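You operate a simulated robot arm through the tools that you are given. There is no shell and no other tool. Be economical: measure what you need, move in short steps, check, and stop when the job is done.

The job below is to be done with a simulated two-armed robot. You get a single attempt, and the scene is never put back.

## Task
On the top of the check bench, fold the white cloth in half and then in half again.
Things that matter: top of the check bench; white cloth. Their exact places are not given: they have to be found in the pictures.

The check looks at the end state, three seconds after you hand in, the way a careful person would. Anything else that was tipped, shoved, dropped, spilled or broken makes it a failure. Flat cloth is picked up by pressing the open fingertips on it (5 to 10 N) and closing them slowly along it; thin cloth reads only 2 to 8 mm in the jaws.

## Robot
Two 6-joint arms with two-finger parallel grippers on one trunk, on a base that drives. Base frame: it is fixed to the floor where the robot stands at the start and does not move with it; the origin is under the middle of the robot, x ahead of it, y to its left, z up; the surface under the hand at the start is at about z = 880. Lengths are in mm, angles in degrees, forces in N, time in s.
The left shoulder is at the start at [80, 216, 1610], the right one opposite. With the tool pointing down near the work surface each hand reaches from about 100 to 700 mm from the robot's upright axis, wherever it stands, measured 20 degrees to its own side. Places, roughly: top of the check bench [600, 0, 900]. Payload 3.43 kg a hand.
The TCP of each hand is the grasp point between the finger pads, 30 mm short of the fingertips. In the tool frame z runs along the fingers and y along their closing line. Largest opening 94 mm; finger width 28, thickness 10; the body of the gripper, 50 by 96 mm, starts 55 mm behind the TCP.
Orientation is that of the tool frame in the base frame, as [roll, pitch, yaw] about the fixed x, y, z axes, in that order (R = Rz(yaw) Ry(pitch) Rx(roll)). With the fingers straight down and closing along the base's y, the tool's x points along the base's -x, its y along +y and its z along -z.

## Interface
- The arms move only by the tool nudge_tool. It takes "left_deltas", "right_deltas" or both (then of equal length, played together; a hand with none holds still); each is one flat list of numbers, 7 for each row, row after row: the shift along the tool's x, y, z in mm, then the turn, a rotation vector about the tool's x, y, z in degrees, then the gripper command, from -1 (shut) to 1 (fully open), values between in proportion. In form: [tx, ty, tz, rx, ry, rz, grip, tx, ty, tz, rx, ry, rz, grip, ...]. A call has 1 to 8 rows; each row is the pose to reach, as a shift and turn from the pose commanded when the call began, along the tool's axes at that moment. Each row takes 0.2 s and may step no farther than 50 mm and 8.6 degrees from the row before; otherwise, or with a gripper value out of range, the whole call is refused. Where a pose cannot be reached the arm comes as near as it can. A force on the tool above 40 N (or 10 N above the force at the start of the call, whichever is more), or a blocked arm, ends the call early, and 0.2 s more pass. Each finger travels about 72 mm/s and halts on what it meets, pressing with about 44 N; the grip force reading is that of the motor and also rises with nothing between the fingers. The clock runs only during rows and for 0.2 s after the last one: add rows that repeat a pose to give the fingers time. It gives the time, the measured TCP pose, the force on the tool (base axes), the opening and the grip force at its end, in the units of the frame above (readings bear some noise), with the torque about the TCP (base axes, N m) and any sound that the robot's microphone picked up, and new pictures: "pictures" is both (left out), scene, wrist or none (wrist: the cameras of the hands that moved).
- Cameras (640 x 400 px; columns grow to the right, rows downward): "scene" is now at [88, 20.6, 1749.5]; the picture's right is [0.32, -0.95, 0.00], its down [-0.85, -0.29, -0.44] and it looks along [0.42, 0.14, -0.90] (base axes); focal length 274 px, centre (320, 200). "left" rides on the left gripper at [76, -14, -103] in its tool frame; the picture's right is [0.18, 0.98, 0.00], its down [-0.75, 0.14, -0.64] and it looks along [-0.63, 0.12, 0.77] (tool axes); focal length 243 px, centre (320, 200). "right" rides on the right gripper at [76, 14, -103] in its tool frame; the picture's right is [-0.18, 0.98, 0.00], its down [-0.75, -0.14, -0.64] and it looks along [-0.63, -0.12, 0.77] (tool axes); focal length 243 px, centre (320, 200).
- move_column(by): slides the trunk up (or, below 0, down) by that many mm; the arms and the scene camera ride with it, the base frame stays. It gives what a move gives, with no picture.
- steer(legs): drives the robot by 1 to 6 legs, each [ahead, left, turn to the left] in mm, mm and degrees, along the robot's own axes; the way and the turn of a leg run together, so that a leg with both is an arc; at most 1500 mm and 180 degrees a leg. The arms and the cameras ride along, it lands a little off, and it stops where it bumps. It gives what a move gives, and a new picture of the scene camera.
- head_to(pan, tilt): turns the head with the scene camera to pan (to the left, within 86 degrees either way) and tilt (down, from -29 to 69), counted from straight ahead of the robot. It gives what a move gives, and a new picture of the scene camera.
- measure_at(camera, pixels): for up to 12 pixels [column, row] of the newest picture of that camera ("zoom" is the newest enlarged one), the place [x, y, z] in the base frame of the surface seen there, good to about 2 mm. The clock stands still meanwhile.
- enlarge(camera, box): a new picture of the part [left, top, right, bottom] of that camera's present view, enlarged. The clock stands still meanwhile.
- hand_in(): hands the job in; it is judged then, once.

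Work in short steps. Measure before you move; look again where a grasp or a placing could have gone wrong, and mend it. You have 80 turns and 260 pictures in all, those below and enlarged ones among them. Open the grippers and draw the arms clear of the work before you hand the job in, unless the task says otherwise; then end with one line.

The tools are called after ">>>" as name(argument=value, ...) on one line, values as JSON. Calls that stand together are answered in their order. nudge_tool: Moves the arms, as the interface text tells. Its arguments: {"type":"object","properties":{"left_deltas":{"type":"array"},"right_deltas":{"type":"array"},"pictures":{"type":"string","enum":["both","scene","wrist","none"]}},"required":[]} The other tools are called the same way: move_column (by) slides the trunk up or down; steer (legs) drives the base; head_to (pan, tilt) turns the head that bears the scene camera; measure_at (camera, pixels) gives the place of the surface under pixels of a picture; enlarge (camera, box) takes an enlarged picture of a part of a camera's view; hand_in () hands the job in.

At the start:

```text
clock: 0.0
left_eef_pos: [561.8, 325.9, 1077.2]
left_ee_rot: [180.0, 0.1, 180.0]
left_force: [-0.1, -0.2, -0.3]
left_moment: [-0.03, -0.01, 0.03]
left_gripper_width: 94.2
left_grasp_force: 0.0
right_eef_pos: [491.1, -71.3, 1064.5]
right_ee_rot: [179.9, 0.0, -179.9]
right_force: [0.9, 0.3, 0.9]
right_moment: [-0.04, -0.02, -0.03]
right_gripper_width: 93.8
right_grasp_force: 0.0
trunk travel left (down, up): [-840.0, 0.0]
robot x, y, heading: [-0.9, -2.2, 0.0]
head pan, tilt: [18.6, 63.8]
```

scene: 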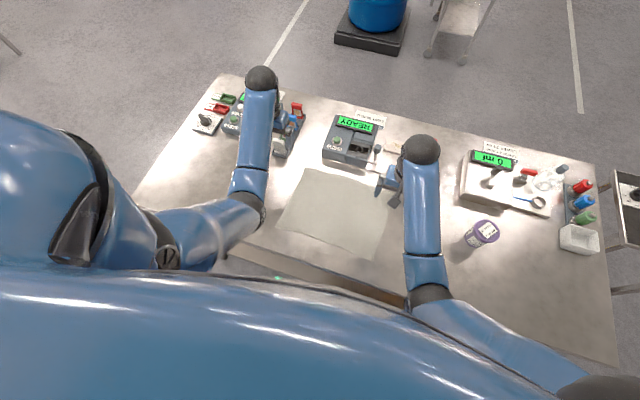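
right: 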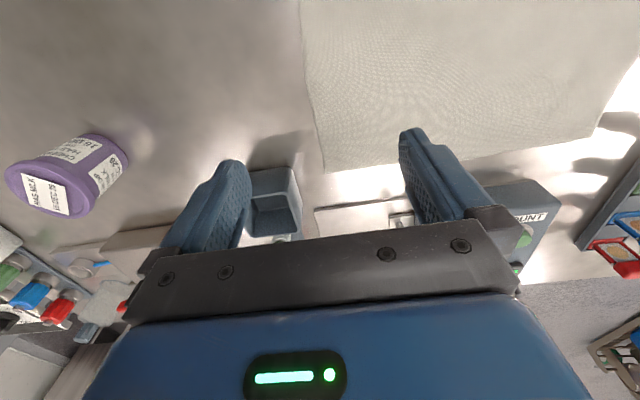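
left: 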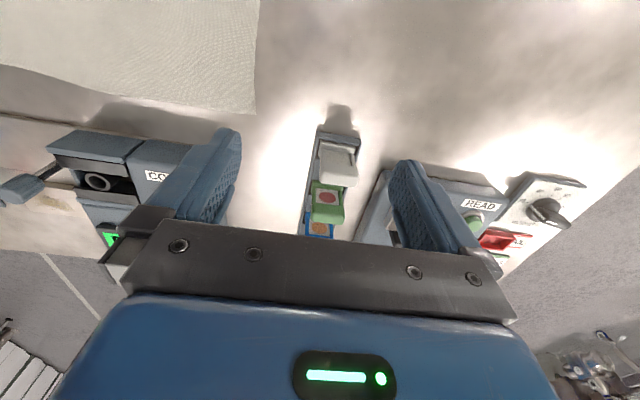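

The cloth shows in the scene at about (305,168), (275,225), (375,260), with one corner behind the right arm. I enlarge and measure it.

>>> enlarge(camera="scene", box=[240, 130, 440, 290])

>>> measure_at(camera="scene", pixels=[[307, 169], [276, 226], [375, 259], [392, 205], [340, 215], [225, 253], [300, 280], [388, 185], [350, 150], [481, 230]])

>>> measure_at(camera="right", pixels=[[323, 171], [595, 136], [300, 5], [275, 210], [450, 155]])

>>> measure_at(camera="left", pixels=[[254, 113], [260, 2], [100, 90], [335, 150]])

```text
2.50 times, centred on (340, 210) of scene
```

zoom: 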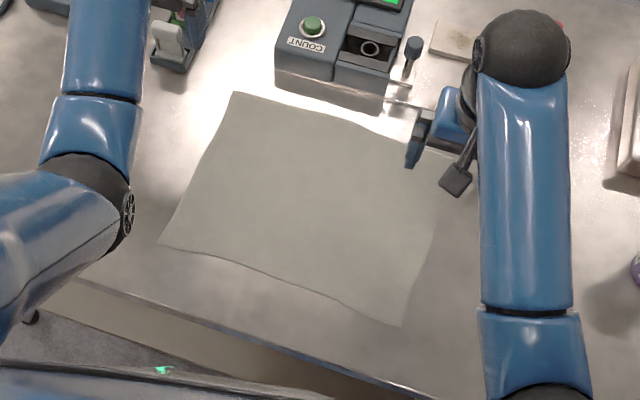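

```text
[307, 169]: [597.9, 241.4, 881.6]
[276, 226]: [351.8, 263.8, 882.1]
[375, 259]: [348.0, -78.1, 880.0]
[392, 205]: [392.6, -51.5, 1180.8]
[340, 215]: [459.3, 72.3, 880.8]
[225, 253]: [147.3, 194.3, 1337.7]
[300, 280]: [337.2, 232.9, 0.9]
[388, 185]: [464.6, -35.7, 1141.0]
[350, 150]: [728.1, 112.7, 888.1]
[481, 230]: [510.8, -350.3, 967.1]
```

```text
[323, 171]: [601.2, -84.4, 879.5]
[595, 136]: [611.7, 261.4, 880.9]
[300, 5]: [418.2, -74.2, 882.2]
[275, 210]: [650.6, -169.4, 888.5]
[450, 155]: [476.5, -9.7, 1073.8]
```

```text
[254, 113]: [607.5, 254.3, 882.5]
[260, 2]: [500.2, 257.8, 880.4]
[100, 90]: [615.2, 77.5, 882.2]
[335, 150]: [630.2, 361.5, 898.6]
```

The cloth is about x 350–605 and y −80–258, lying at z≈881. Plan: fold the far edge to the near edge with two hands, then fold that strip along y. I move both hands over the far corners at a safe height, jaws to about 30 mm.

>>> nudge_tool(left_deltas=[-10, -32, 15, 0, 0, 0, -0.36, -20, -64, 30, 0, 0, 0, -0.36, -30, -94, 47, 0, 0, 0, -0.36, -30, -94, 67, 0, 0, 0, -0.36], right_deltas=[-30, 4, 15, 0, 0, 0, -0.36, -60, 8, 30, 0, 0, 0, -0.36, -97, 11, 40, 0, 0, 0, -0.36, -97, 11, 54, 0, 0, 0, -0.36])

```text
clock: 1.0
left_eef_pos: [591.2, 234.3, 1010.8]
left_ee_rot: [180.0, 0.0, -179.9]
left_force: [0.0, -0.3, -1.0]
left_moment: [-0.01, -0.02, 0.0]
left_gripper_width: 30.0
left_grasp_force: 0.0
right_eef_pos: [588.2, -57.6, 1009.5]
right_ee_rot: [-180.0, 0.0, -180.0]
right_force: [-0.2, -0.5, -0.8]
right_moment: [0.01, 0.0, 0.0]
right_gripper_width: 29.9
right_grasp_force: 0.2
trunk travel left (down, up): [-840.0, 0.0]
robot x, y, heading: [2.5, 1.5, 0.0]
head pan, tilt: [18.6, 63.8]
```

scene: 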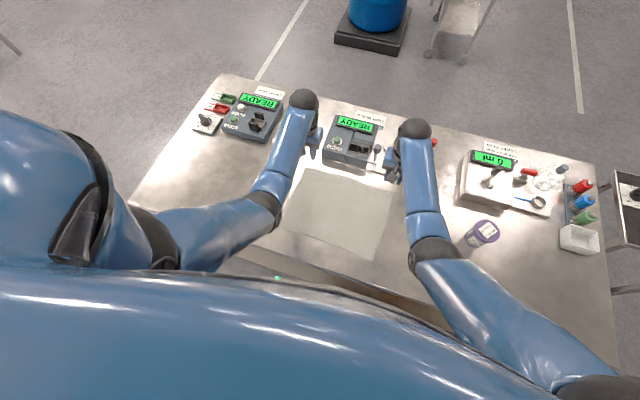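
right: 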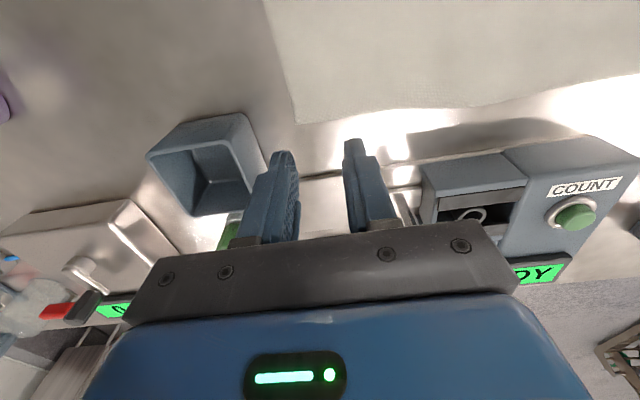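
left: 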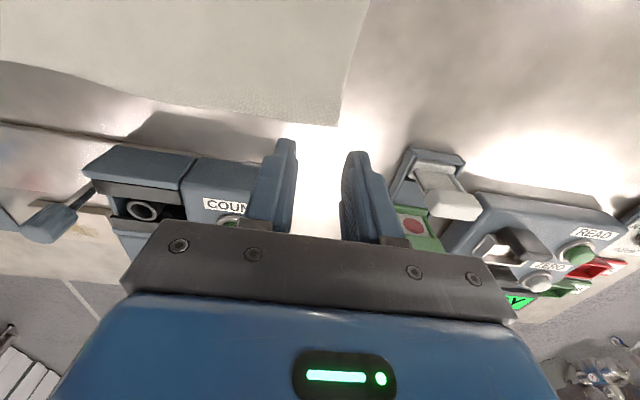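

The right picture shows a blue cup at about (205,165) and the cloth's far-right corner at (297,123). The left picture shows the far-left corner at (337,125). I measure these before I go down.

>>> measure_at(camera="right", pixels=[[297, 122], [245, 113], [262, 180], [172, 150], [200, 215], [400, 110], [480, 105], [425, 165], [340, 185], [600, 145], [405, 175]])

>>> measure_at(camera="left", pixels=[[336, 124], [368, 2], [240, 113], [150, 97], [407, 150], [460, 155], [395, 195], [85, 165], [240, 170], [320, 200]])

```text
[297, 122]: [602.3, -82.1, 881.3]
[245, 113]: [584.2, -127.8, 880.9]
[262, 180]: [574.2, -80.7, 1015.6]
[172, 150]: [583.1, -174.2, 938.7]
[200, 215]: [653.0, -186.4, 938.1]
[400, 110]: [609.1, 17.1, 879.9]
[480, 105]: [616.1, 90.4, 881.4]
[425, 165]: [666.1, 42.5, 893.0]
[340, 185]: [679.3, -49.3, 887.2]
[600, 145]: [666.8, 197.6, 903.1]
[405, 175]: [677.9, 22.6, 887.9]
```

```text
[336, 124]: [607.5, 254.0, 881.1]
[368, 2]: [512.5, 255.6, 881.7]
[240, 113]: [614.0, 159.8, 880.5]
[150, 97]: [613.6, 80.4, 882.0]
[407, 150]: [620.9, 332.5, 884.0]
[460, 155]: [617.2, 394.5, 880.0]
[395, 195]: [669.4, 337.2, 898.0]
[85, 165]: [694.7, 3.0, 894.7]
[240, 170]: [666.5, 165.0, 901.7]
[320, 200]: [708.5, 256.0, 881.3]
```

The cup (y<−128) is clear of the right hand. I lower both hands to just above the cloth, and shift the left hand 6 mm inward.

>>> nudge_tool(left_deltas=[0, -6, 40, 0, 0, 0, -0.38, 0, -6, 80, 0, 0, 0, -0.38, 0, -6, 95, 0, 0, 0, -0.38], right_deltas=[0, 1, 40, 0, 0, 0, -0.38, 0, 1, 80, 0, 0, 0, -0.38, 0, 1, 94, 0, 0, 0, -0.38], pictures="none")

>>> nudge_tool(left_deltas=[0, 0, 2, 0, 0, 0, -0.38, 0, 0, 4, 0, 0, 0, -0.38], right_deltas=[0, 0, 2, 0, 0, 0, -0.38, 0, 0, 4, 0, 0, 0, -0.38], pictures="wrist")

```text
clock: 1.8
left_eef_pos: [593.1, 228.9, 916.2]
left_ee_rot: [-180.0, 0.0, -180.0]
left_force: [0.8, -0.2, -0.4]
left_moment: [0.02, 0.02, -0.02]
left_gripper_width: 28.9
left_grasp_force: 0.0
right_eef_pos: [585.8, -57.6, 914.3]
right_ee_rot: [-179.9, -0.1, 179.9]
right_force: [-0.6, -0.3, -0.5]
right_moment: [0.02, 0.01, 0.0]
right_gripper_width: 28.9
right_grasp_force: 0.1
trunk travel left (down, up): [-840.0, 0.0]
robot x, y, heading: [-2.0, -0.9, 0.0]
head pan, tilt: [18.6, 63.8]
```

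```text
clock: 2.4
left_eef_pos: [590.9, 228.0, 912.1]
left_ee_rot: [-179.9, 0.1, -179.9]
left_force: [0.5, -0.1, 0.5]
left_moment: [-0.02, 0.01, 0.01]
left_gripper_width: 28.9
left_grasp_force: 0.1
right_eef_pos: [587.8, -58.2, 911.4]
right_ee_rot: [-179.9, 0.1, 180.0]
right_force: [-0.3, -0.4, 2.6]
right_moment: [0.05, -0.04, 0.01]
right_gripper_width: 28.9
right_grasp_force: 0.0
trunk travel left (down, up): [-840.0, 0.0]
robot x, y, heading: [1.6, 2.6, 0.1]
head pan, tilt: [18.6, 63.8]
```

right: 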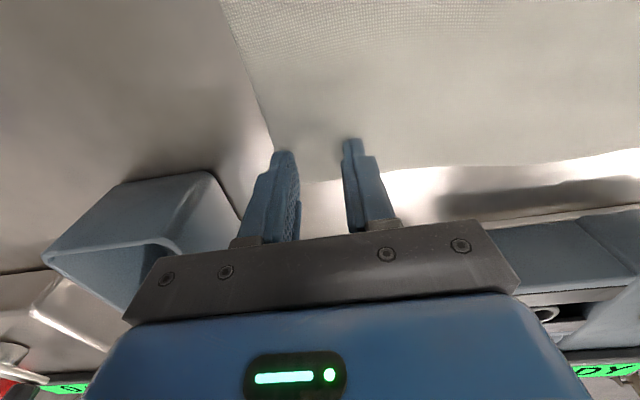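
left: 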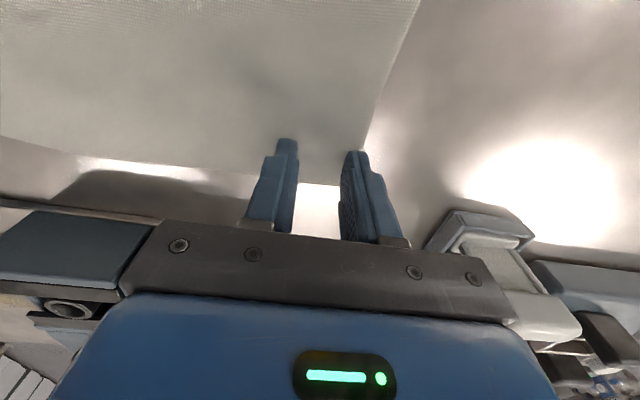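

The right hand is touching (2.6 N), the left almost. I press a little more.

>>> nudge_tool(left_deltas=[0, 0, 1.5, 0, 0, 0, -0.38, 0, 0, 2, 0, 0, 0, -0.38], right_deltas=[0, 0, 0.7, 0, 0, 0, -0.38, 0, 0, 1, 0, 0, 0, -0.38], pictures="none")

```text
clock: 3.0
left_eef_pos: [591.8, 225.9, 912.3]
left_ee_rot: [180.0, 0.1, -179.9]
left_force: [1.5, 1.6, 11.1]
left_moment: [0.04, -0.06, -0.01]
left_gripper_width: 29.2
left_grasp_force: 0.0
right_eef_pos: [586.6, -57.4, 910.8]
right_ee_rot: [-180.0, 0.1, 180.0]
right_force: [0.2, 1.1, 6.0]
right_moment: [0.02, 0.03, 0.01]
right_gripper_width: 29.3
right_grasp_force: 0.1
trunk travel left (down, up): [-840.0, 0.0]
robot x, y, heading: [1.1, 1.0, 0.1]
head pan, tilt: [18.6, 63.8]
```

The left hand presses with 11 N and the right with 6 N. I close slowly, backing the left off slightly.

>>> nudge_tool(left_deltas=[0, 0, -0.4, 0, 0, 0, -0.46, 0, 0, -0.4, 0, 0, 0, -0.54, 0, 0, -0.4, 0, 0, 0, -0.62, 0, 0, -0.4, 0, 0, 0, -0.7, 0, 0, -0.4, 0, 0, 0, -0.78, 0, 0, -0.4, 0, 0, 0, -0.86, 0, 0, -0.4, 0, 0, 0, -0.94, 0, 0, -0.4, 0, 0, 0, -1], right_deltas=[0, 0, 0.2, 0, 0, 0, -0.46, 0, 0, 0.2, 0, 0, 0, -0.54, 0, 0, 0.2, 0, 0, 0, -0.62, 0, 0, 0.2, 0, 0, 0, -0.7, 0, 0, 0.2, 0, 0, 0, -0.78, 0, 0, 0.2, 0, 0, 0, -0.86, 0, 0, 0.2, 0, 0, 0, -0.94, 0, 0, 0.2, 0, 0, 0, -1], pictures="wrist")

```text
clock: 4.8
left_eef_pos: [590.4, 226.7, 911.2]
left_ee_rot: [180.0, 0.2, 179.9]
left_force: [0.5, 0.4, 19.3]
left_moment: [-0.03, 0.03, 0.06]
left_gripper_width: 0.0
left_grasp_force: 33.5
right_eef_pos: [584.9, -58.2, 910.0]
right_ee_rot: [179.9, 0.2, -180.0]
right_force: [0.3, 0.2, 6.3]
right_moment: [-0.01, -0.01, -0.01]
right_gripper_width: 0.0
right_grasp_force: 32.8
trunk travel left (down, up): [-840.0, 0.0]
robot x, y, heading: [2.6, -2.7, 0.1]
head pan, tilt: [18.6, 63.8]
```

right: 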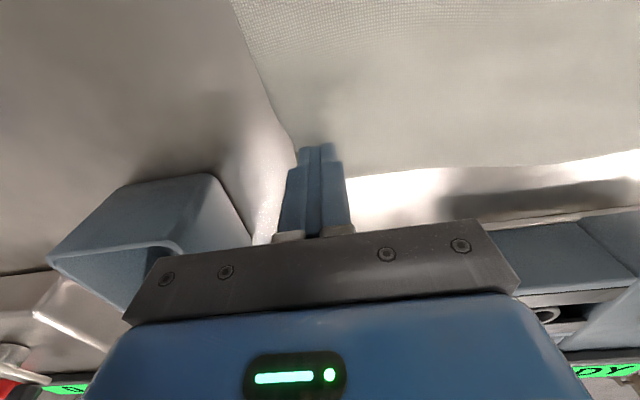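
left: 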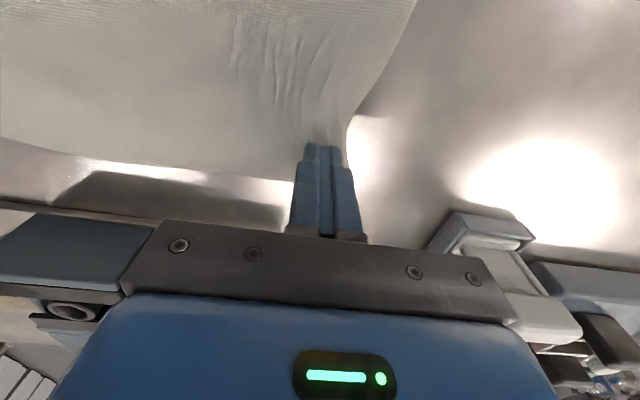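

Both widths read 0.0, so probably neither hand holds cloth, though the left side is rumpled at (290,60). I lift slightly to check.

>>> nudge_tool(left_deltas=[0, 0, -10, 0, 0, 0, -1, 0, 0, -22, 0, 0, 0, -1], right_deltas=[0, 0, -10, 0, 0, 0, -1, 0, 0, -22, 0, 0, 0, -1], pictures="wrist")

```text
clock: 5.4
left_eef_pos: [591.1, 227.6, 931.2]
left_ee_rot: [-179.9, 0.1, -180.0]
left_force: [-0.7, -0.4, -0.5]
left_moment: [0.01, -0.01, -0.03]
left_gripper_width: 0.0
left_grasp_force: 32.8
right_eef_pos: [586.6, -60.6, 930.7]
right_ee_rot: [-180.0, -0.1, 180.0]
right_force: [0.6, -0.2, 0.3]
right_moment: [-0.01, -0.02, -0.04]
right_gripper_width: 0.0
right_grasp_force: 33.2
trunk travel left (down, up): [-840.0, 0.0]
robot x, y, heading: [-1.2, -1.2, -0.0]
head pan, tilt: [18.6, 63.8]
```

right: 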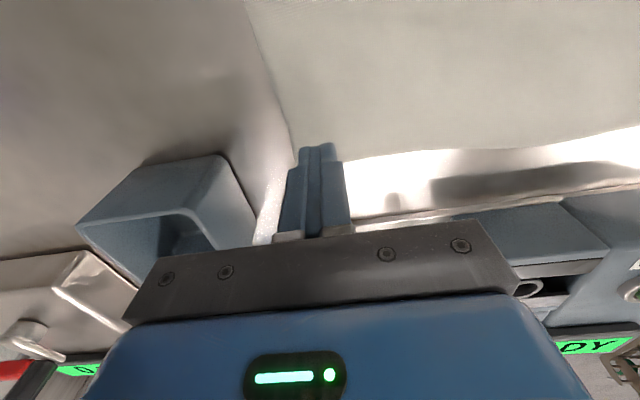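
left: 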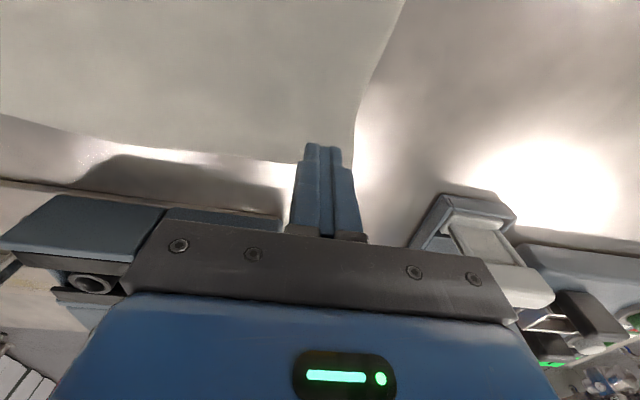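

Neither hand took hold. I try again with a wider start (about 60 mm), both fingers fully on the cloth: left at y≈212, right at y≈−40.

>>> nudge_tool(left_deltas=[3, -15, -10, 0, 0, 0, -0.3, 3, -15, -10, 0, 0, 0, 0.28, 3, -15, 5, 0, 0, 0, 0.28, 3, -15, 17, 0, 0, 0, 0.28, 3, -15, 19.5, 0, 0, 0, 0.28], right_deltas=[2, 20, -10, 0, 0, 0, -0.3, 2, 20, -10, 0, 0, 0, 0.28, 2, 20, 5, 0, 0, 0, 0.28, 2, 20, 17, 0, 0, 0, 0.28, 2, 20, 19.5, 0, 0, 0, 0.28], pictures="wrist")

```text
clock: 6.6
left_eef_pos: [587.8, 211.9, 911.9]
left_ee_rot: [180.0, 0.0, 180.0]
left_force: [1.6, -1.3, 3.4]
left_moment: [0.03, -0.01, 0.0]
left_gripper_width: 60.4
left_grasp_force: 0.2
right_eef_pos: [585.5, -39.5, 913.2]
right_ee_rot: [180.0, 0.0, -180.0]
right_force: [-0.3, 0.6, -1.1]
right_moment: [0.0, -0.01, -0.01]
right_gripper_width: 60.3
right_grasp_force: 0.0
trunk travel left (down, up): [-840.0, 0.0]
robot x, y, heading: [-0.1, 4.1, 0.0]
head pan, tilt: [18.6, 63.8]
```

right: 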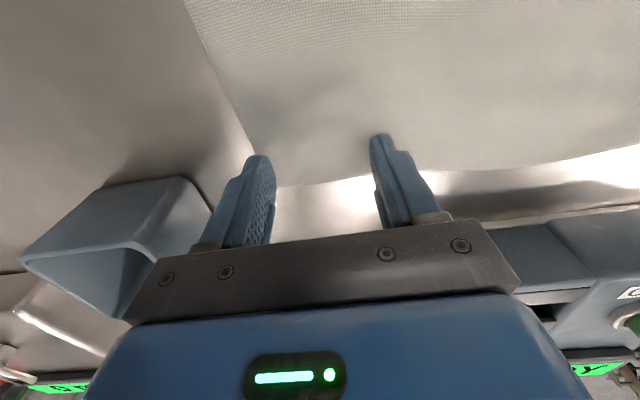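
left: 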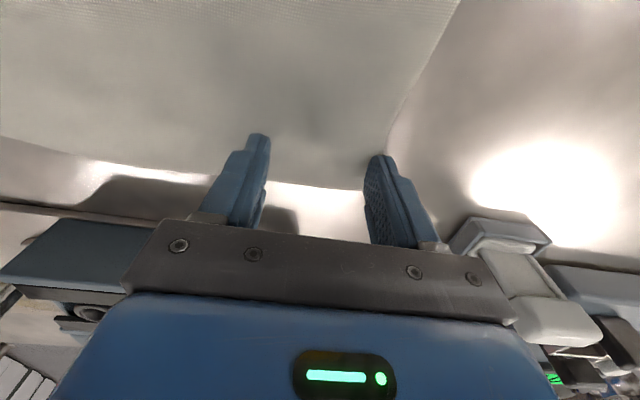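

Both are just at contact. I press to 6–10 N.

>>> nudge_tool(left_deltas=[2, 0, 0.6, 0, 0, 0, 0.28, 2, 0, 1, 0, 0, 0, 0.28], right_deltas=[2, 0, 2, 0, 0, 0, 0.28, 2, 0, 3, 0, 0, 0, 0.28], pictures="none")

```text
clock: 7.2
left_eef_pos: [585.7, 211.7, 911.7]
left_ee_rot: [-180.0, 0.2, -180.0]
left_force: [2.2, 0.2, 8.9]
left_moment: [-0.02, -0.05, 0.03]
left_gripper_width: 59.9
left_grasp_force: 0.0
right_eef_pos: [584.5, -39.3, 912.3]
right_ee_rot: [179.9, 0.2, -180.0]
right_force: [0.7, 0.1, 3.8]
right_moment: [-0.05, -0.05, -0.02]
right_gripper_width: 60.4
right_grasp_force: 0.0
trunk travel left (down, up): [-840.0, 0.0]
robot x, y, heading: [1.1, -1.8, -0.2]
head pan, tilt: [18.6, 63.8]
```

I close partway slowly: left at about 9 N, right pressed slightly more. Then I look at whether the cloth buckles between the fingers.

>>> nudge_tool(left_deltas=[0, 0, 0, 0, 0, 0, 0.2, 0, 0, 0, 0, 0, 0, 0.12, 0, 0, 0, 0, 0, 0, 0.04, 0, 0, 0, 0, 0, 0, -0.04, 0, 0, 0, 0, 0, 0, -0.12, 0, 0, 0, 0, 0, 0, -0.2, 0, 0, 0, 0, 0, 0, -0.28, 0, 0, 0, 0, 0, 0, -0.36], right_deltas=[0, 0, 0.5, 0, 0, 0, 0.2, 0, 0, 0.8, 0, 0, 0, 0.12, 0, 0, 0.8, 0, 0, 0, 0.04, 0, 0, 0.8, 0, 0, 0, -0.04, 0, 0, 0.8, 0, 0, 0, -0.12, 0, 0, 0.8, 0, 0, 0, -0.2, 0, 0, 0.8, 0, 0, 0, -0.28, 0, 0, 0.8, 0, 0, 0, -0.36], pictures="wrist")

```text
clock: 9.0
left_eef_pos: [584.2, 212.3, 910.9]
left_ee_rot: [180.0, 0.1, 180.0]
left_force: [0.5, -1.5, 11.0]
left_moment: [-0.04, -0.02, -0.03]
left_gripper_width: 29.4
left_grasp_force: 0.0
right_eef_pos: [583.3, -39.7, 911.1]
right_ee_rot: [180.0, 0.2, -179.9]
right_force: [0.3, 2.4, 12.9]
right_moment: [-0.04, -0.04, 0.01]
right_gripper_width: 30.6
right_grasp_force: 0.5
trunk travel left (down, up): [-840.0, 0.0]
robot x, y, heading: [0.1, -3.4, 0.1]
head pan, tilt: [18.6, 63.8]
```

right: 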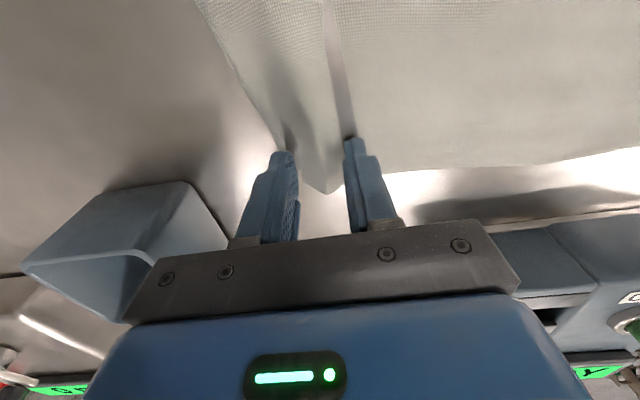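
left: 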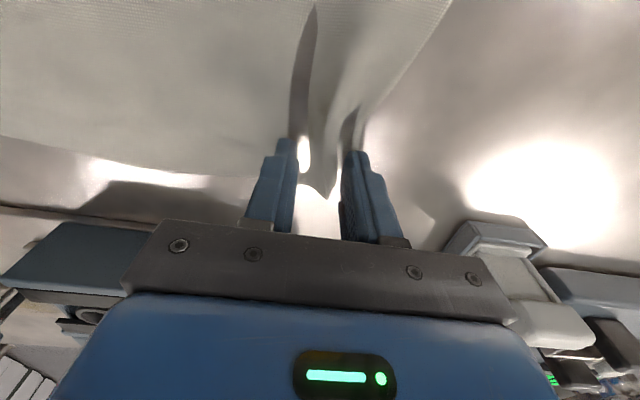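

Both have raised clear ridges between the fingers. I go on closing slowly.

>>> nudge_tool(left_deltas=[0, 0, 0, 0, 0, 0, -0.44, 0, 0, 0, 0, 0, 0, -0.52, 0, 0, 0, 0, 0, 0, -0.6, 0, 0, 0, 0, 0, 0, -0.68, 0, 0, 0, 0, 0, 0, -0.76, 0, 0, 0, 0, 0, 0, -0.85, 0, 0, 0, 0, 0, 0, -1, 0, 0, 0, 0, 0, 0, -1], right_deltas=[0, 0, 0, 0, 0, 0, -0.44, 0, 0, 0, 0, 0, 0, -0.52, 0, 0, 0, 0, 0, 0, -0.6, 0, 0, 0, 0, 0, 0, -0.68, 0, 0, 0, 0, 0, 0, -0.76, 0, 0, 0, 0, 0, 0, -0.85, 0, 0, 0, 0, 0, 0, -1, 0, 0, 0, 0, 0, 0, -1], pictures="wrist")

```text
clock: 10.8
left_eef_pos: [584.9, 210.3, 912.0]
left_ee_rot: [-179.6, 0.1, 179.9]
left_force: [-0.7, -29.4, 12.1]
left_moment: [-0.87, 0.0, 0.12]
left_gripper_width: 2.6
left_grasp_force: 37.0
right_eef_pos: [581.0, -37.8, 910.9]
right_ee_rot: [179.7, 0.2, 180.0]
right_force: [0.4, 29.6, 10.2]
right_moment: [0.84, 0.02, -0.02]
right_gripper_width: 2.9
right_grasp_force: 37.1
trunk travel left (down, up): [-840.0, 0.0]
robot x, y, heading: [1.5, -0.2, 0.0]
head pan, tilt: [18.6, 63.8]
```

right: 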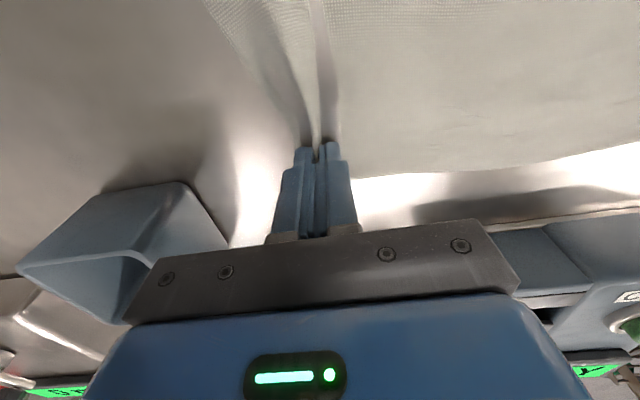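
left: 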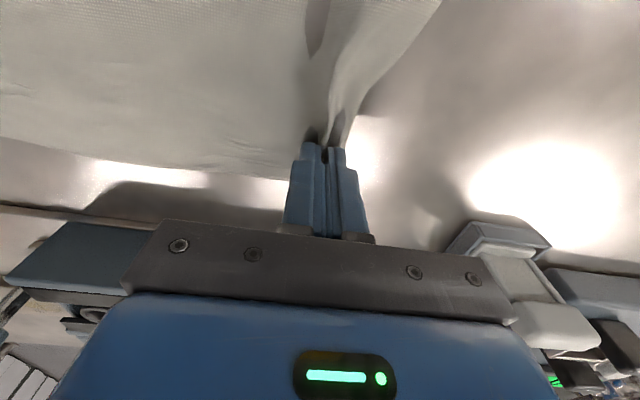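

Both hands hold cloth (2.6 and 2.9 mm), with about 29 N of tension between them. I relax that by 3 mm each and start the arc toward me (fold line x≈478), lifting to about 95 mm at mid path.

>>> nudge_tool(left_deltas=[2, -3, -18, 0, 0, 0, -1, 8, -3, -36, 0, 0, 0, -1, 18, -3, -53, 0, 0, 0, -1, 31, -3, -67, 0, 0, 0, -1, 47, -3, -79, 0, 0, 0, -1, 66, -3, -88, 0, 0, 0, -1, 86, -3, -93, 0, 0, 0, -1, 107, -3, -95, 0, 0, 0, -1], right_deltas=[2, 3, -18, 0, 0, 0, -1, 8, 3, -36, 0, 0, 0, -1, 18, 3, -53, 0, 0, 0, -1, 31, 3, -67, 0, 0, 0, -1, 47, 3, -79, 0, 0, 0, -1, 66, 3, -88, 0, 0, 0, -1, 86, 3, -93, 0, 0, 0, -1, 107, 3, -95, 0, 0, 0, -1])

```text
clock: 12.6
left_eef_pos: [478.7, 209.2, 1003.7]
left_ee_rot: [-179.9, 0.0, 179.9]
left_force: [0.4, -21.5, -0.4]
left_moment: [-0.65, 0.01, 0.1]
left_gripper_width: 2.8
left_grasp_force: 37.4
right_eef_pos: [474.6, -37.1, 1003.3]
right_ee_rot: [179.9, 0.1, -179.9]
right_force: [-0.3, 20.5, 0.6]
right_moment: [0.62, -0.02, -0.02]
right_gripper_width: 2.6
right_grasp_force: 37.0
trunk travel left (down, up): [-840.0, 0.0]
robot x, y, heading: [1.1, 2.4, 0.0]
head pan, tilt: [18.6, 63.8]
```

scene: 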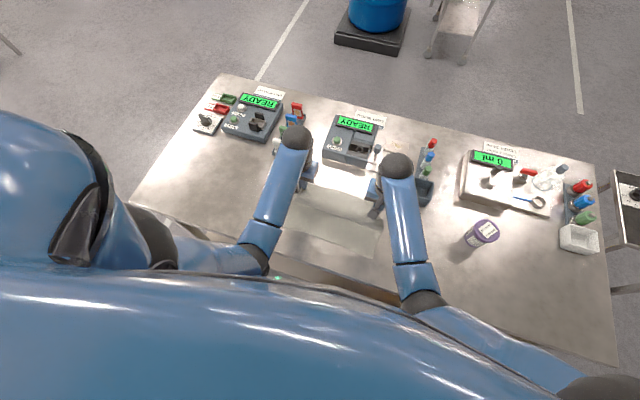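
right: 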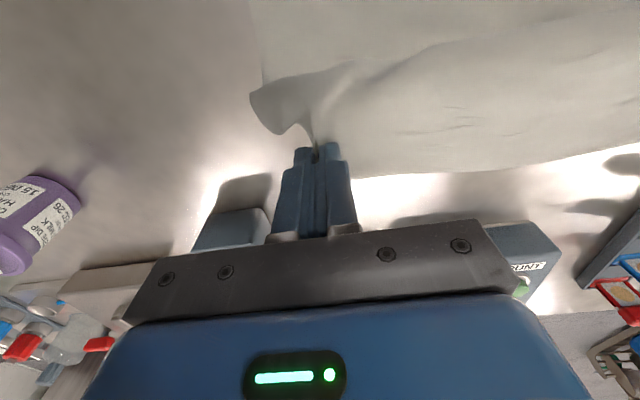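
left: 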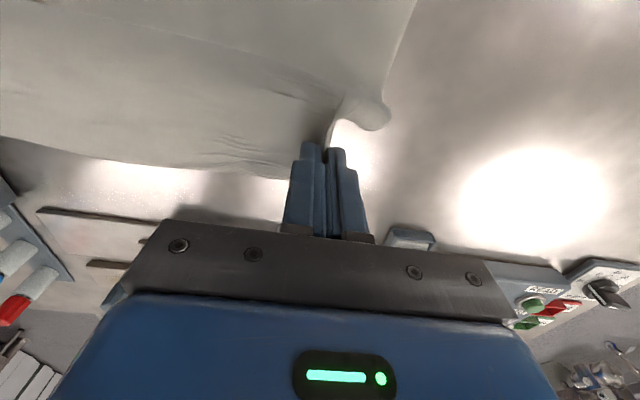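

The folding goes well. I continue down the arc, stopping above the surface to check the near edge's place.

>>> nudge_tool(left_deltas=[21, 0, 2, 0, 0, 0, -1, 41, 0, 7, 0, 0, 0, -1, 60, 0, 16, 0, 0, 0, -1, 76, 0, 28, 0, 0, 0, -1, 89, 0, 42, 0, 0, 0, -1, 99, 0, 59, 0, 0, 0, -1], right_deltas=[21, 0, 2, 0, 0, 0, -1, 41, 0, 7, 0, 0, 0, -1, 60, 0, 16, 0, 0, 0, -1, 76, 0, 28, 0, 0, 0, -1, 89, 0, 42, 0, 0, 0, -1, 99, 0, 59, 0, 0, 0, -1])

>>> enlarge(camera="scene", box=[240, 140, 440, 290])

```text
clock: 14.0
left_eef_pos: [380.1, 208.4, 947.3]
left_ee_rot: [-180.0, 0.1, 180.0]
left_force: [-0.1, -16.0, -0.2]
left_moment: [-0.55, -0.01, 0.06]
left_gripper_width: 2.5
left_grasp_force: 37.2
right_eef_pos: [375.9, -36.1, 944.7]
right_ee_rot: [-180.0, 0.0, -180.0]
right_force: [-0.1, 16.3, 0.0]
right_moment: [0.53, -0.01, -0.02]
right_gripper_width: 2.6
right_grasp_force: 37.7
trunk travel left (down, up): [-840.0, 0.0]
robot x, y, heading: [-0.7, -2.1, -0.0]
head pan, tilt: [18.6, 63.8]
```

scene: 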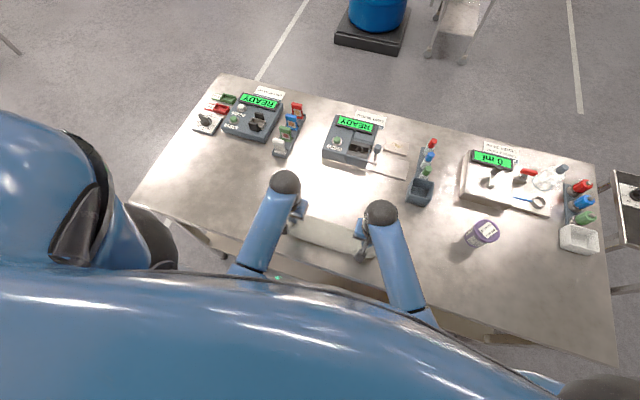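
right: 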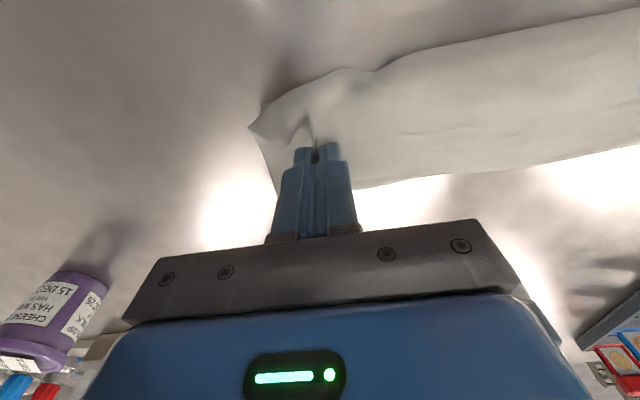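
left: 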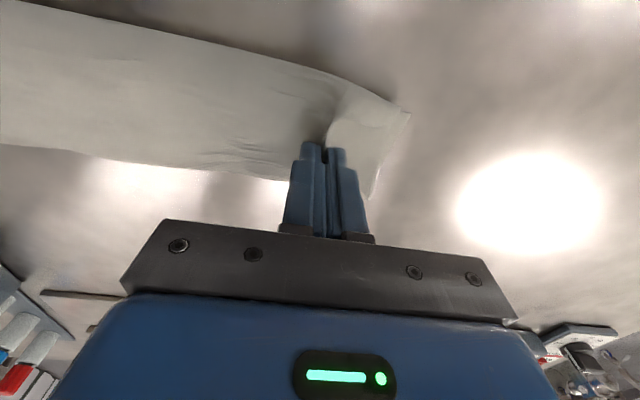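

```text
2.67 times, centred on (340, 215) of scene
```

zoom: 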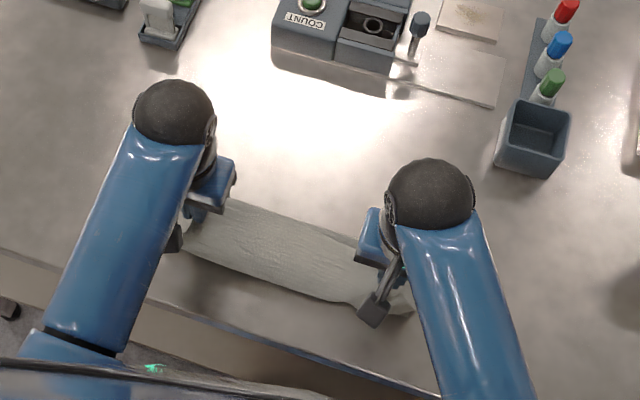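

I measure the strip's outline: the near side in both wrist views and the fold side.

>>> measure_at(camera="left", pixels=[[408, 112], [374, 192], [270, 60], [150, 25], [260, 178], [120, 158], [390, 150]])

>>> measure_at(camera="right", pixels=[[250, 127], [277, 190], [345, 72], [500, 40], [370, 186], [550, 160], [268, 100]])

>>> measure_at(camera="zoom", pixels=[[190, 240], [260, 278], [310, 295], [340, 302], [413, 310], [250, 207], [340, 235], [200, 330]])

```text
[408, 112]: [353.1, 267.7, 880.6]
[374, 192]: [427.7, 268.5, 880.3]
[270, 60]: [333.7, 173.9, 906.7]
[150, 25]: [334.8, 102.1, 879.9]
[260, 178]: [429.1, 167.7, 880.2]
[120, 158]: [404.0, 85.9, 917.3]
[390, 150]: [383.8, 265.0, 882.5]
```

```text
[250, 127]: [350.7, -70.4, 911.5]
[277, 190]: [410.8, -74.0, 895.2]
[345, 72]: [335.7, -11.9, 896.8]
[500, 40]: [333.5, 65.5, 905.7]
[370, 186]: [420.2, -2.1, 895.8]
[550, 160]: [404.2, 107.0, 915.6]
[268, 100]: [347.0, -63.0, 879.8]
```

```text
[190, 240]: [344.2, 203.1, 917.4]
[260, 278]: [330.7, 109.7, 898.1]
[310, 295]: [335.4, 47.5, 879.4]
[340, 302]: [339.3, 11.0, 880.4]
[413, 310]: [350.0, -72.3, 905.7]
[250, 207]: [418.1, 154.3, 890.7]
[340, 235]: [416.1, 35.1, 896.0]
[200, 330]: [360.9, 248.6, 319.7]
```

The outline doesn't fit a fold at x≈478, so the bottom layer may have slid. I take closer looks.

>>> enlarge(camera="left", box=[0, 0, 420, 260])

>>> enlarge(camera="right", box=[220, 0, 640, 260])

>>> enlarge(camera="scene", box=[270, 190, 400, 272])

```text
1.52 times, centred on (210, 130) of left
```

zoom: 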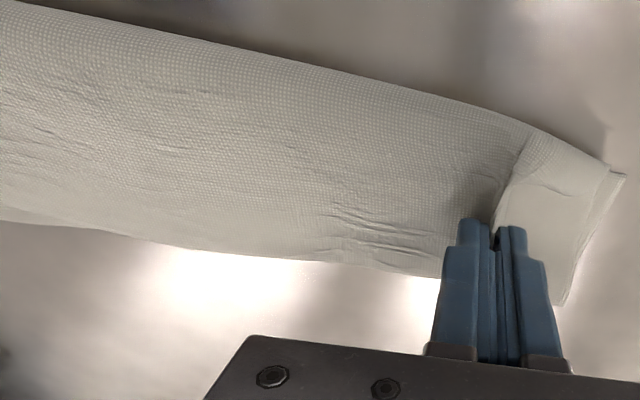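

```text
1.52 times, centred on (430, 130) of right
```

zoom: 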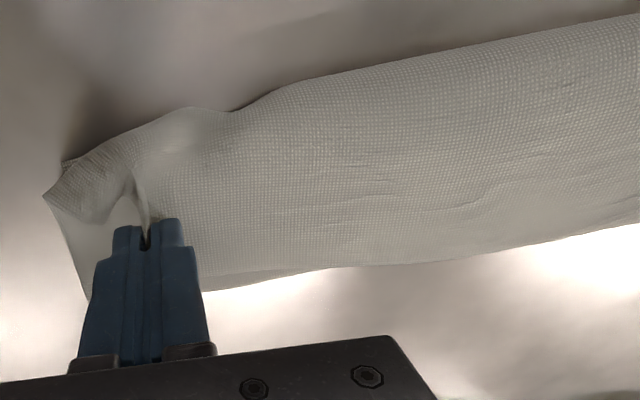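

```text
4.88 times, centred on (335, 231) of scene
```

zoom: 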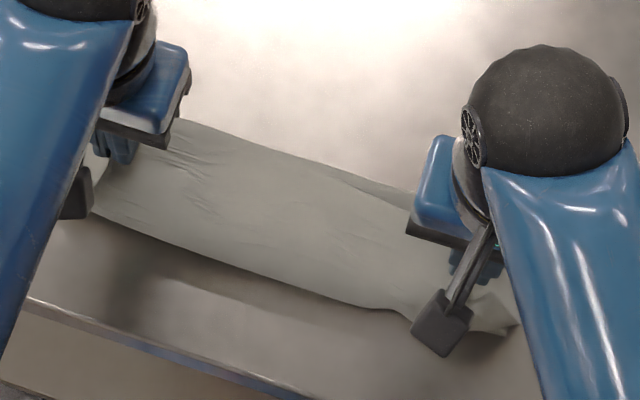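

The pictures explain it. The hands keep the held edge facing forward, so the upper layer makes a Z: its edge points forward at x≈410 and the bulge is at x≈334. The bottom layer is unmoved, its near-left corner still at (353,268). I lift again while tilting the fingers forward, which turns the held edge over.

>>> nudge_tool(left_deltas=[-8, 0, -12, 0, -8, 0, -1, -16, 0, -24, 0, -16, 0, -1, -24, 0, -36, 0, -24, 0, -1, -32, 0, -46, 0, -32, 0, -1, -40, 0, -54, 0, -40, 0, -1, -48, 0, -58, 0, -48, 0, -1], right_deltas=[-8, 0, -12, 0, -8, 0, -1, -16, 0, -24, 0, -16, 0, -1, -24, 0, -36, 0, -24, 0, -1, -32, 0, -46, 0, -32, 0, -1, -40, 0, -54, 0, -40, 0, -1, -48, 0, -58, 0, -48, 0, -1])

```text
clock: 15.4
left_eef_pos: [428.2, 209.3, 1004.8]
left_ee_rot: [179.9, 48.2, 179.9]
left_force: [-0.2, -14.1, 0.1]
left_moment: [-0.32, 0.0, -0.27]
left_gripper_width: 2.5
left_grasp_force: 37.4
right_eef_pos: [424.8, -32.7, 1003.5]
right_ee_rot: [179.8, 48.0, 179.9]
right_force: [0.3, 14.4, 0.7]
right_moment: [0.24, -0.01, 0.35]
right_gripper_width: 2.4
right_grasp_force: 37.3
trunk travel left (down, up): [-840.0, 0.0]
robot x, y, heading: [1.2, 0.3, -0.0]
head pan, tilt: [18.6, 63.8]
```

scene: 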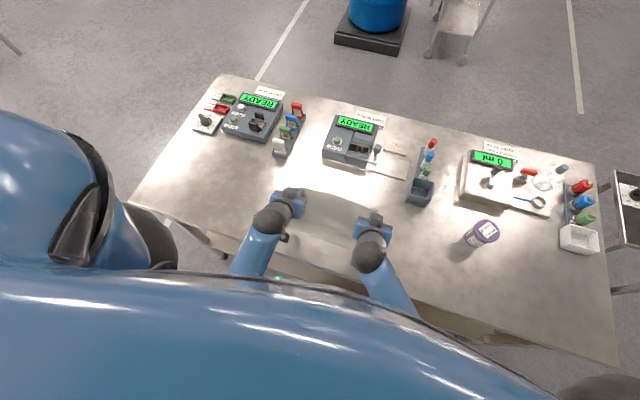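
right: 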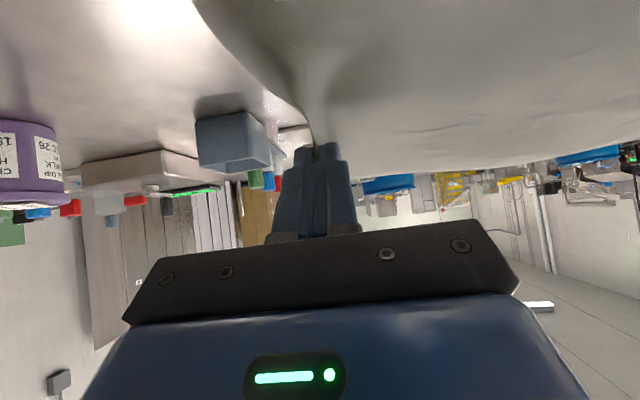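
left: 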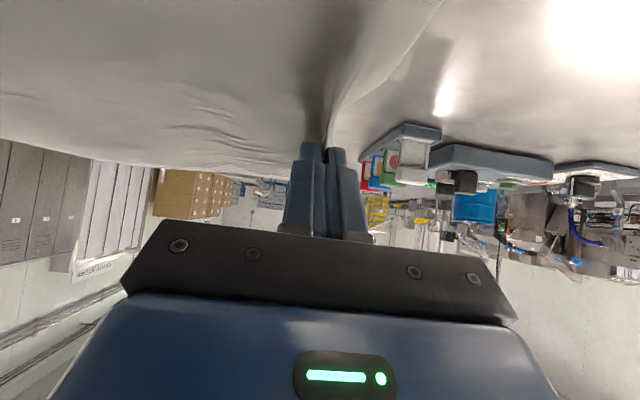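

The tilt works (48°). I tilt on to 88° nearly in place, and measure the front edge of the bench.

>>> nudge_tool(left_deltas=[1, 0, -1, 0, -8, 0, -1, 3, 0, -3, 0, -16, 0, -1, 4, 0, -5, 0, -24, 0, -1, 6, 0, -6, 0, -32, 0, -1, 7, 0, -7, 0, -40, 0, -1], right_deltas=[1, 0, -1, 0, -8, 0, -1, 3, 0, -3, 0, -16, 0, -1, 4, 0, -5, 0, -24, 0, -1, 6, 0, -6, 0, -32, 0, -1, 7, 0, -7, 0, -40, 0, -1])

>>> enlarge(camera="scene", box=[220, 160, 460, 310])

>>> measure_at(camera="scene", pixels=[[312, 270], [330, 278], [335, 265], [300, 262], [322, 262], [345, 285]])

```text
clock: 16.6
left_eef_pos: [418.8, 208.9, 1002.3]
left_ee_rot: [177.7, 88.0, 177.8]
left_force: [-0.6, -12.3, 0.3]
left_moment: [-0.07, -0.04, -0.39]
left_gripper_width: 2.6
left_grasp_force: 37.4
left hand out of reach, approached as far as the arm can: row 4
right_eef_pos: [415.7, -34.1, 1001.0]
right_ee_rot: [179.4, 88.0, 179.5]
right_force: [0.4, 13.1, -0.4]
right_moment: [0.0, 0.01, 0.37]
right_gripper_width: 2.3
right_grasp_force: 37.3
trunk travel left (down, up): [-840.0, 0.0]
robot x, y, heading: [-5.9, 2.5, -0.2]
head pan, tilt: [18.6, 63.8]
```

scene: 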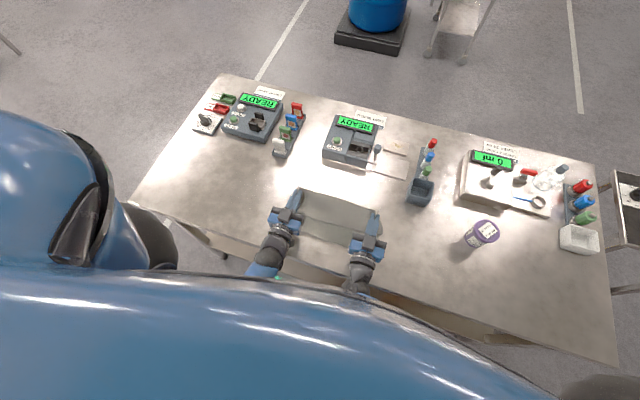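
right: 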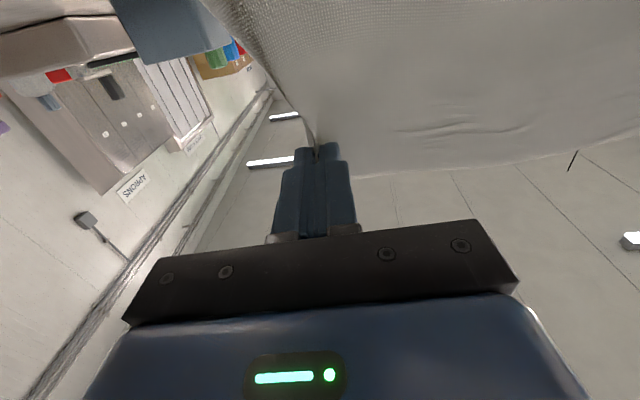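
left: 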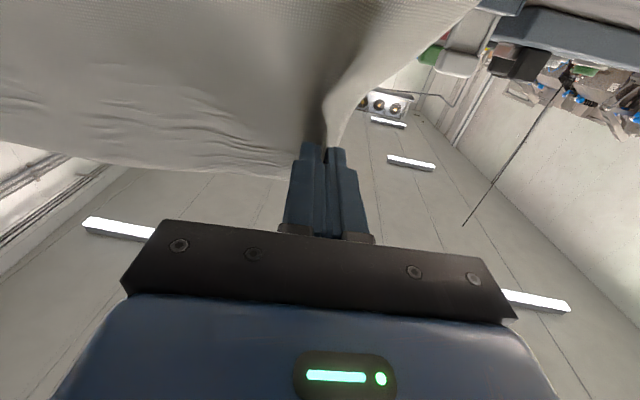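

```text
2.67 times, centred on (340, 235) of scene
```

zoom: 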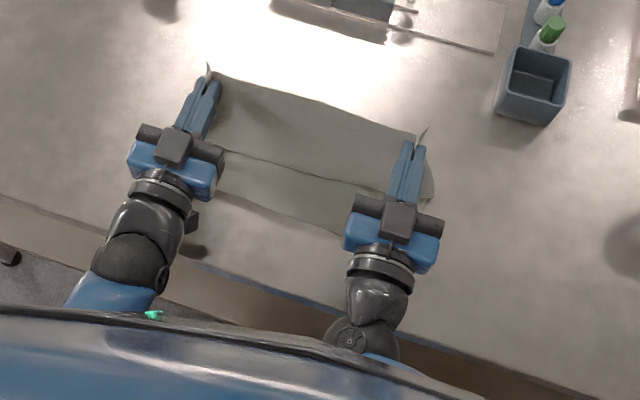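

```text
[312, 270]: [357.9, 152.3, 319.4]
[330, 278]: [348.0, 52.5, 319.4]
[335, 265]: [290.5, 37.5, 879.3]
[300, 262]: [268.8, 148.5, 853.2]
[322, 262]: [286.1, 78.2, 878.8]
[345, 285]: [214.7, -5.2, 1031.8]
```

The bench's front edge is at x≈275, so the wrist cameras can hang clear beyond it. I ease the tilt to 75° and carry the edge down and toward me, to TCP about (374, 965).

>>> nudge_tool(left_deltas=[13, 0, -14, 0, 4, 0, -1, 26, 0, -28, 0, 8, 0, -1, 39, 0, -43, 0, 13, 0, -1], right_deltas=[13, 0, -14, 0, 4, 0, -1, 26, 0, -28, 0, 8, 0, -1, 39, 0, -43, 0, 13, 0, -1])

>>> enlarge(camera="scene", box=[220, 160, 460, 310])

```text
clock: 17.4
left_eef_pos: [372.0, 208.4, 965.7]
left_ee_rot: [-180.0, 74.9, 179.9]
left_force: [0.0, -13.4, 0.4]
left_moment: [-0.14, 0.04, -0.4]
left_gripper_width: 2.4
left_grasp_force: 37.1
right_eef_pos: [370.9, -33.6, 966.0]
right_ee_rot: [179.7, 75.0, 179.9]
right_force: [-0.5, 14.1, -0.4]
right_moment: [0.11, 0.02, 0.38]
right_gripper_width: 2.6
right_grasp_force: 37.6
trunk travel left (down, up): [-840.0, 0.0]
robot x, y, heading: [-0.3, 0.7, -0.1]
head pan, tilt: [18.6, 63.8]
```

scene: 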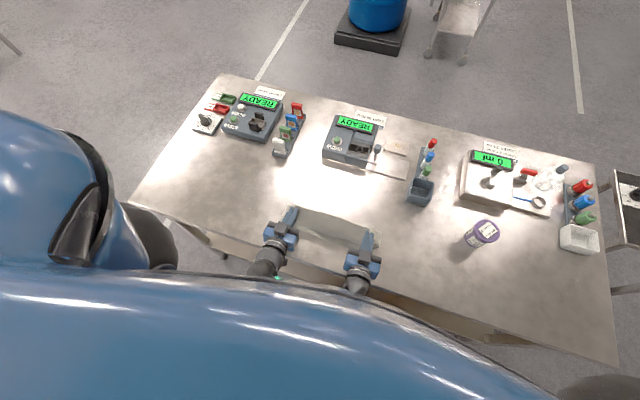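
right: 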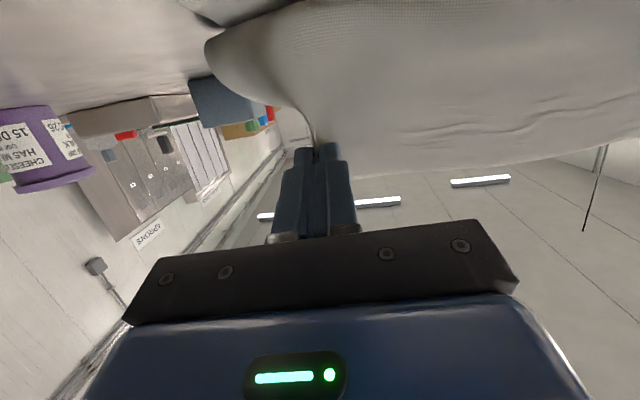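
left: 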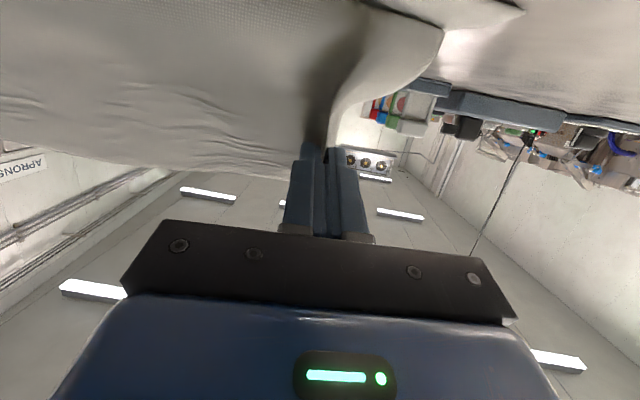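

```text
2.67 times, centred on (340, 235) of scene
```

zoom: 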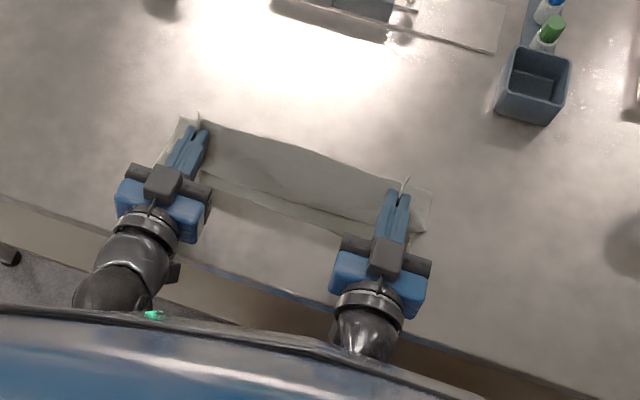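

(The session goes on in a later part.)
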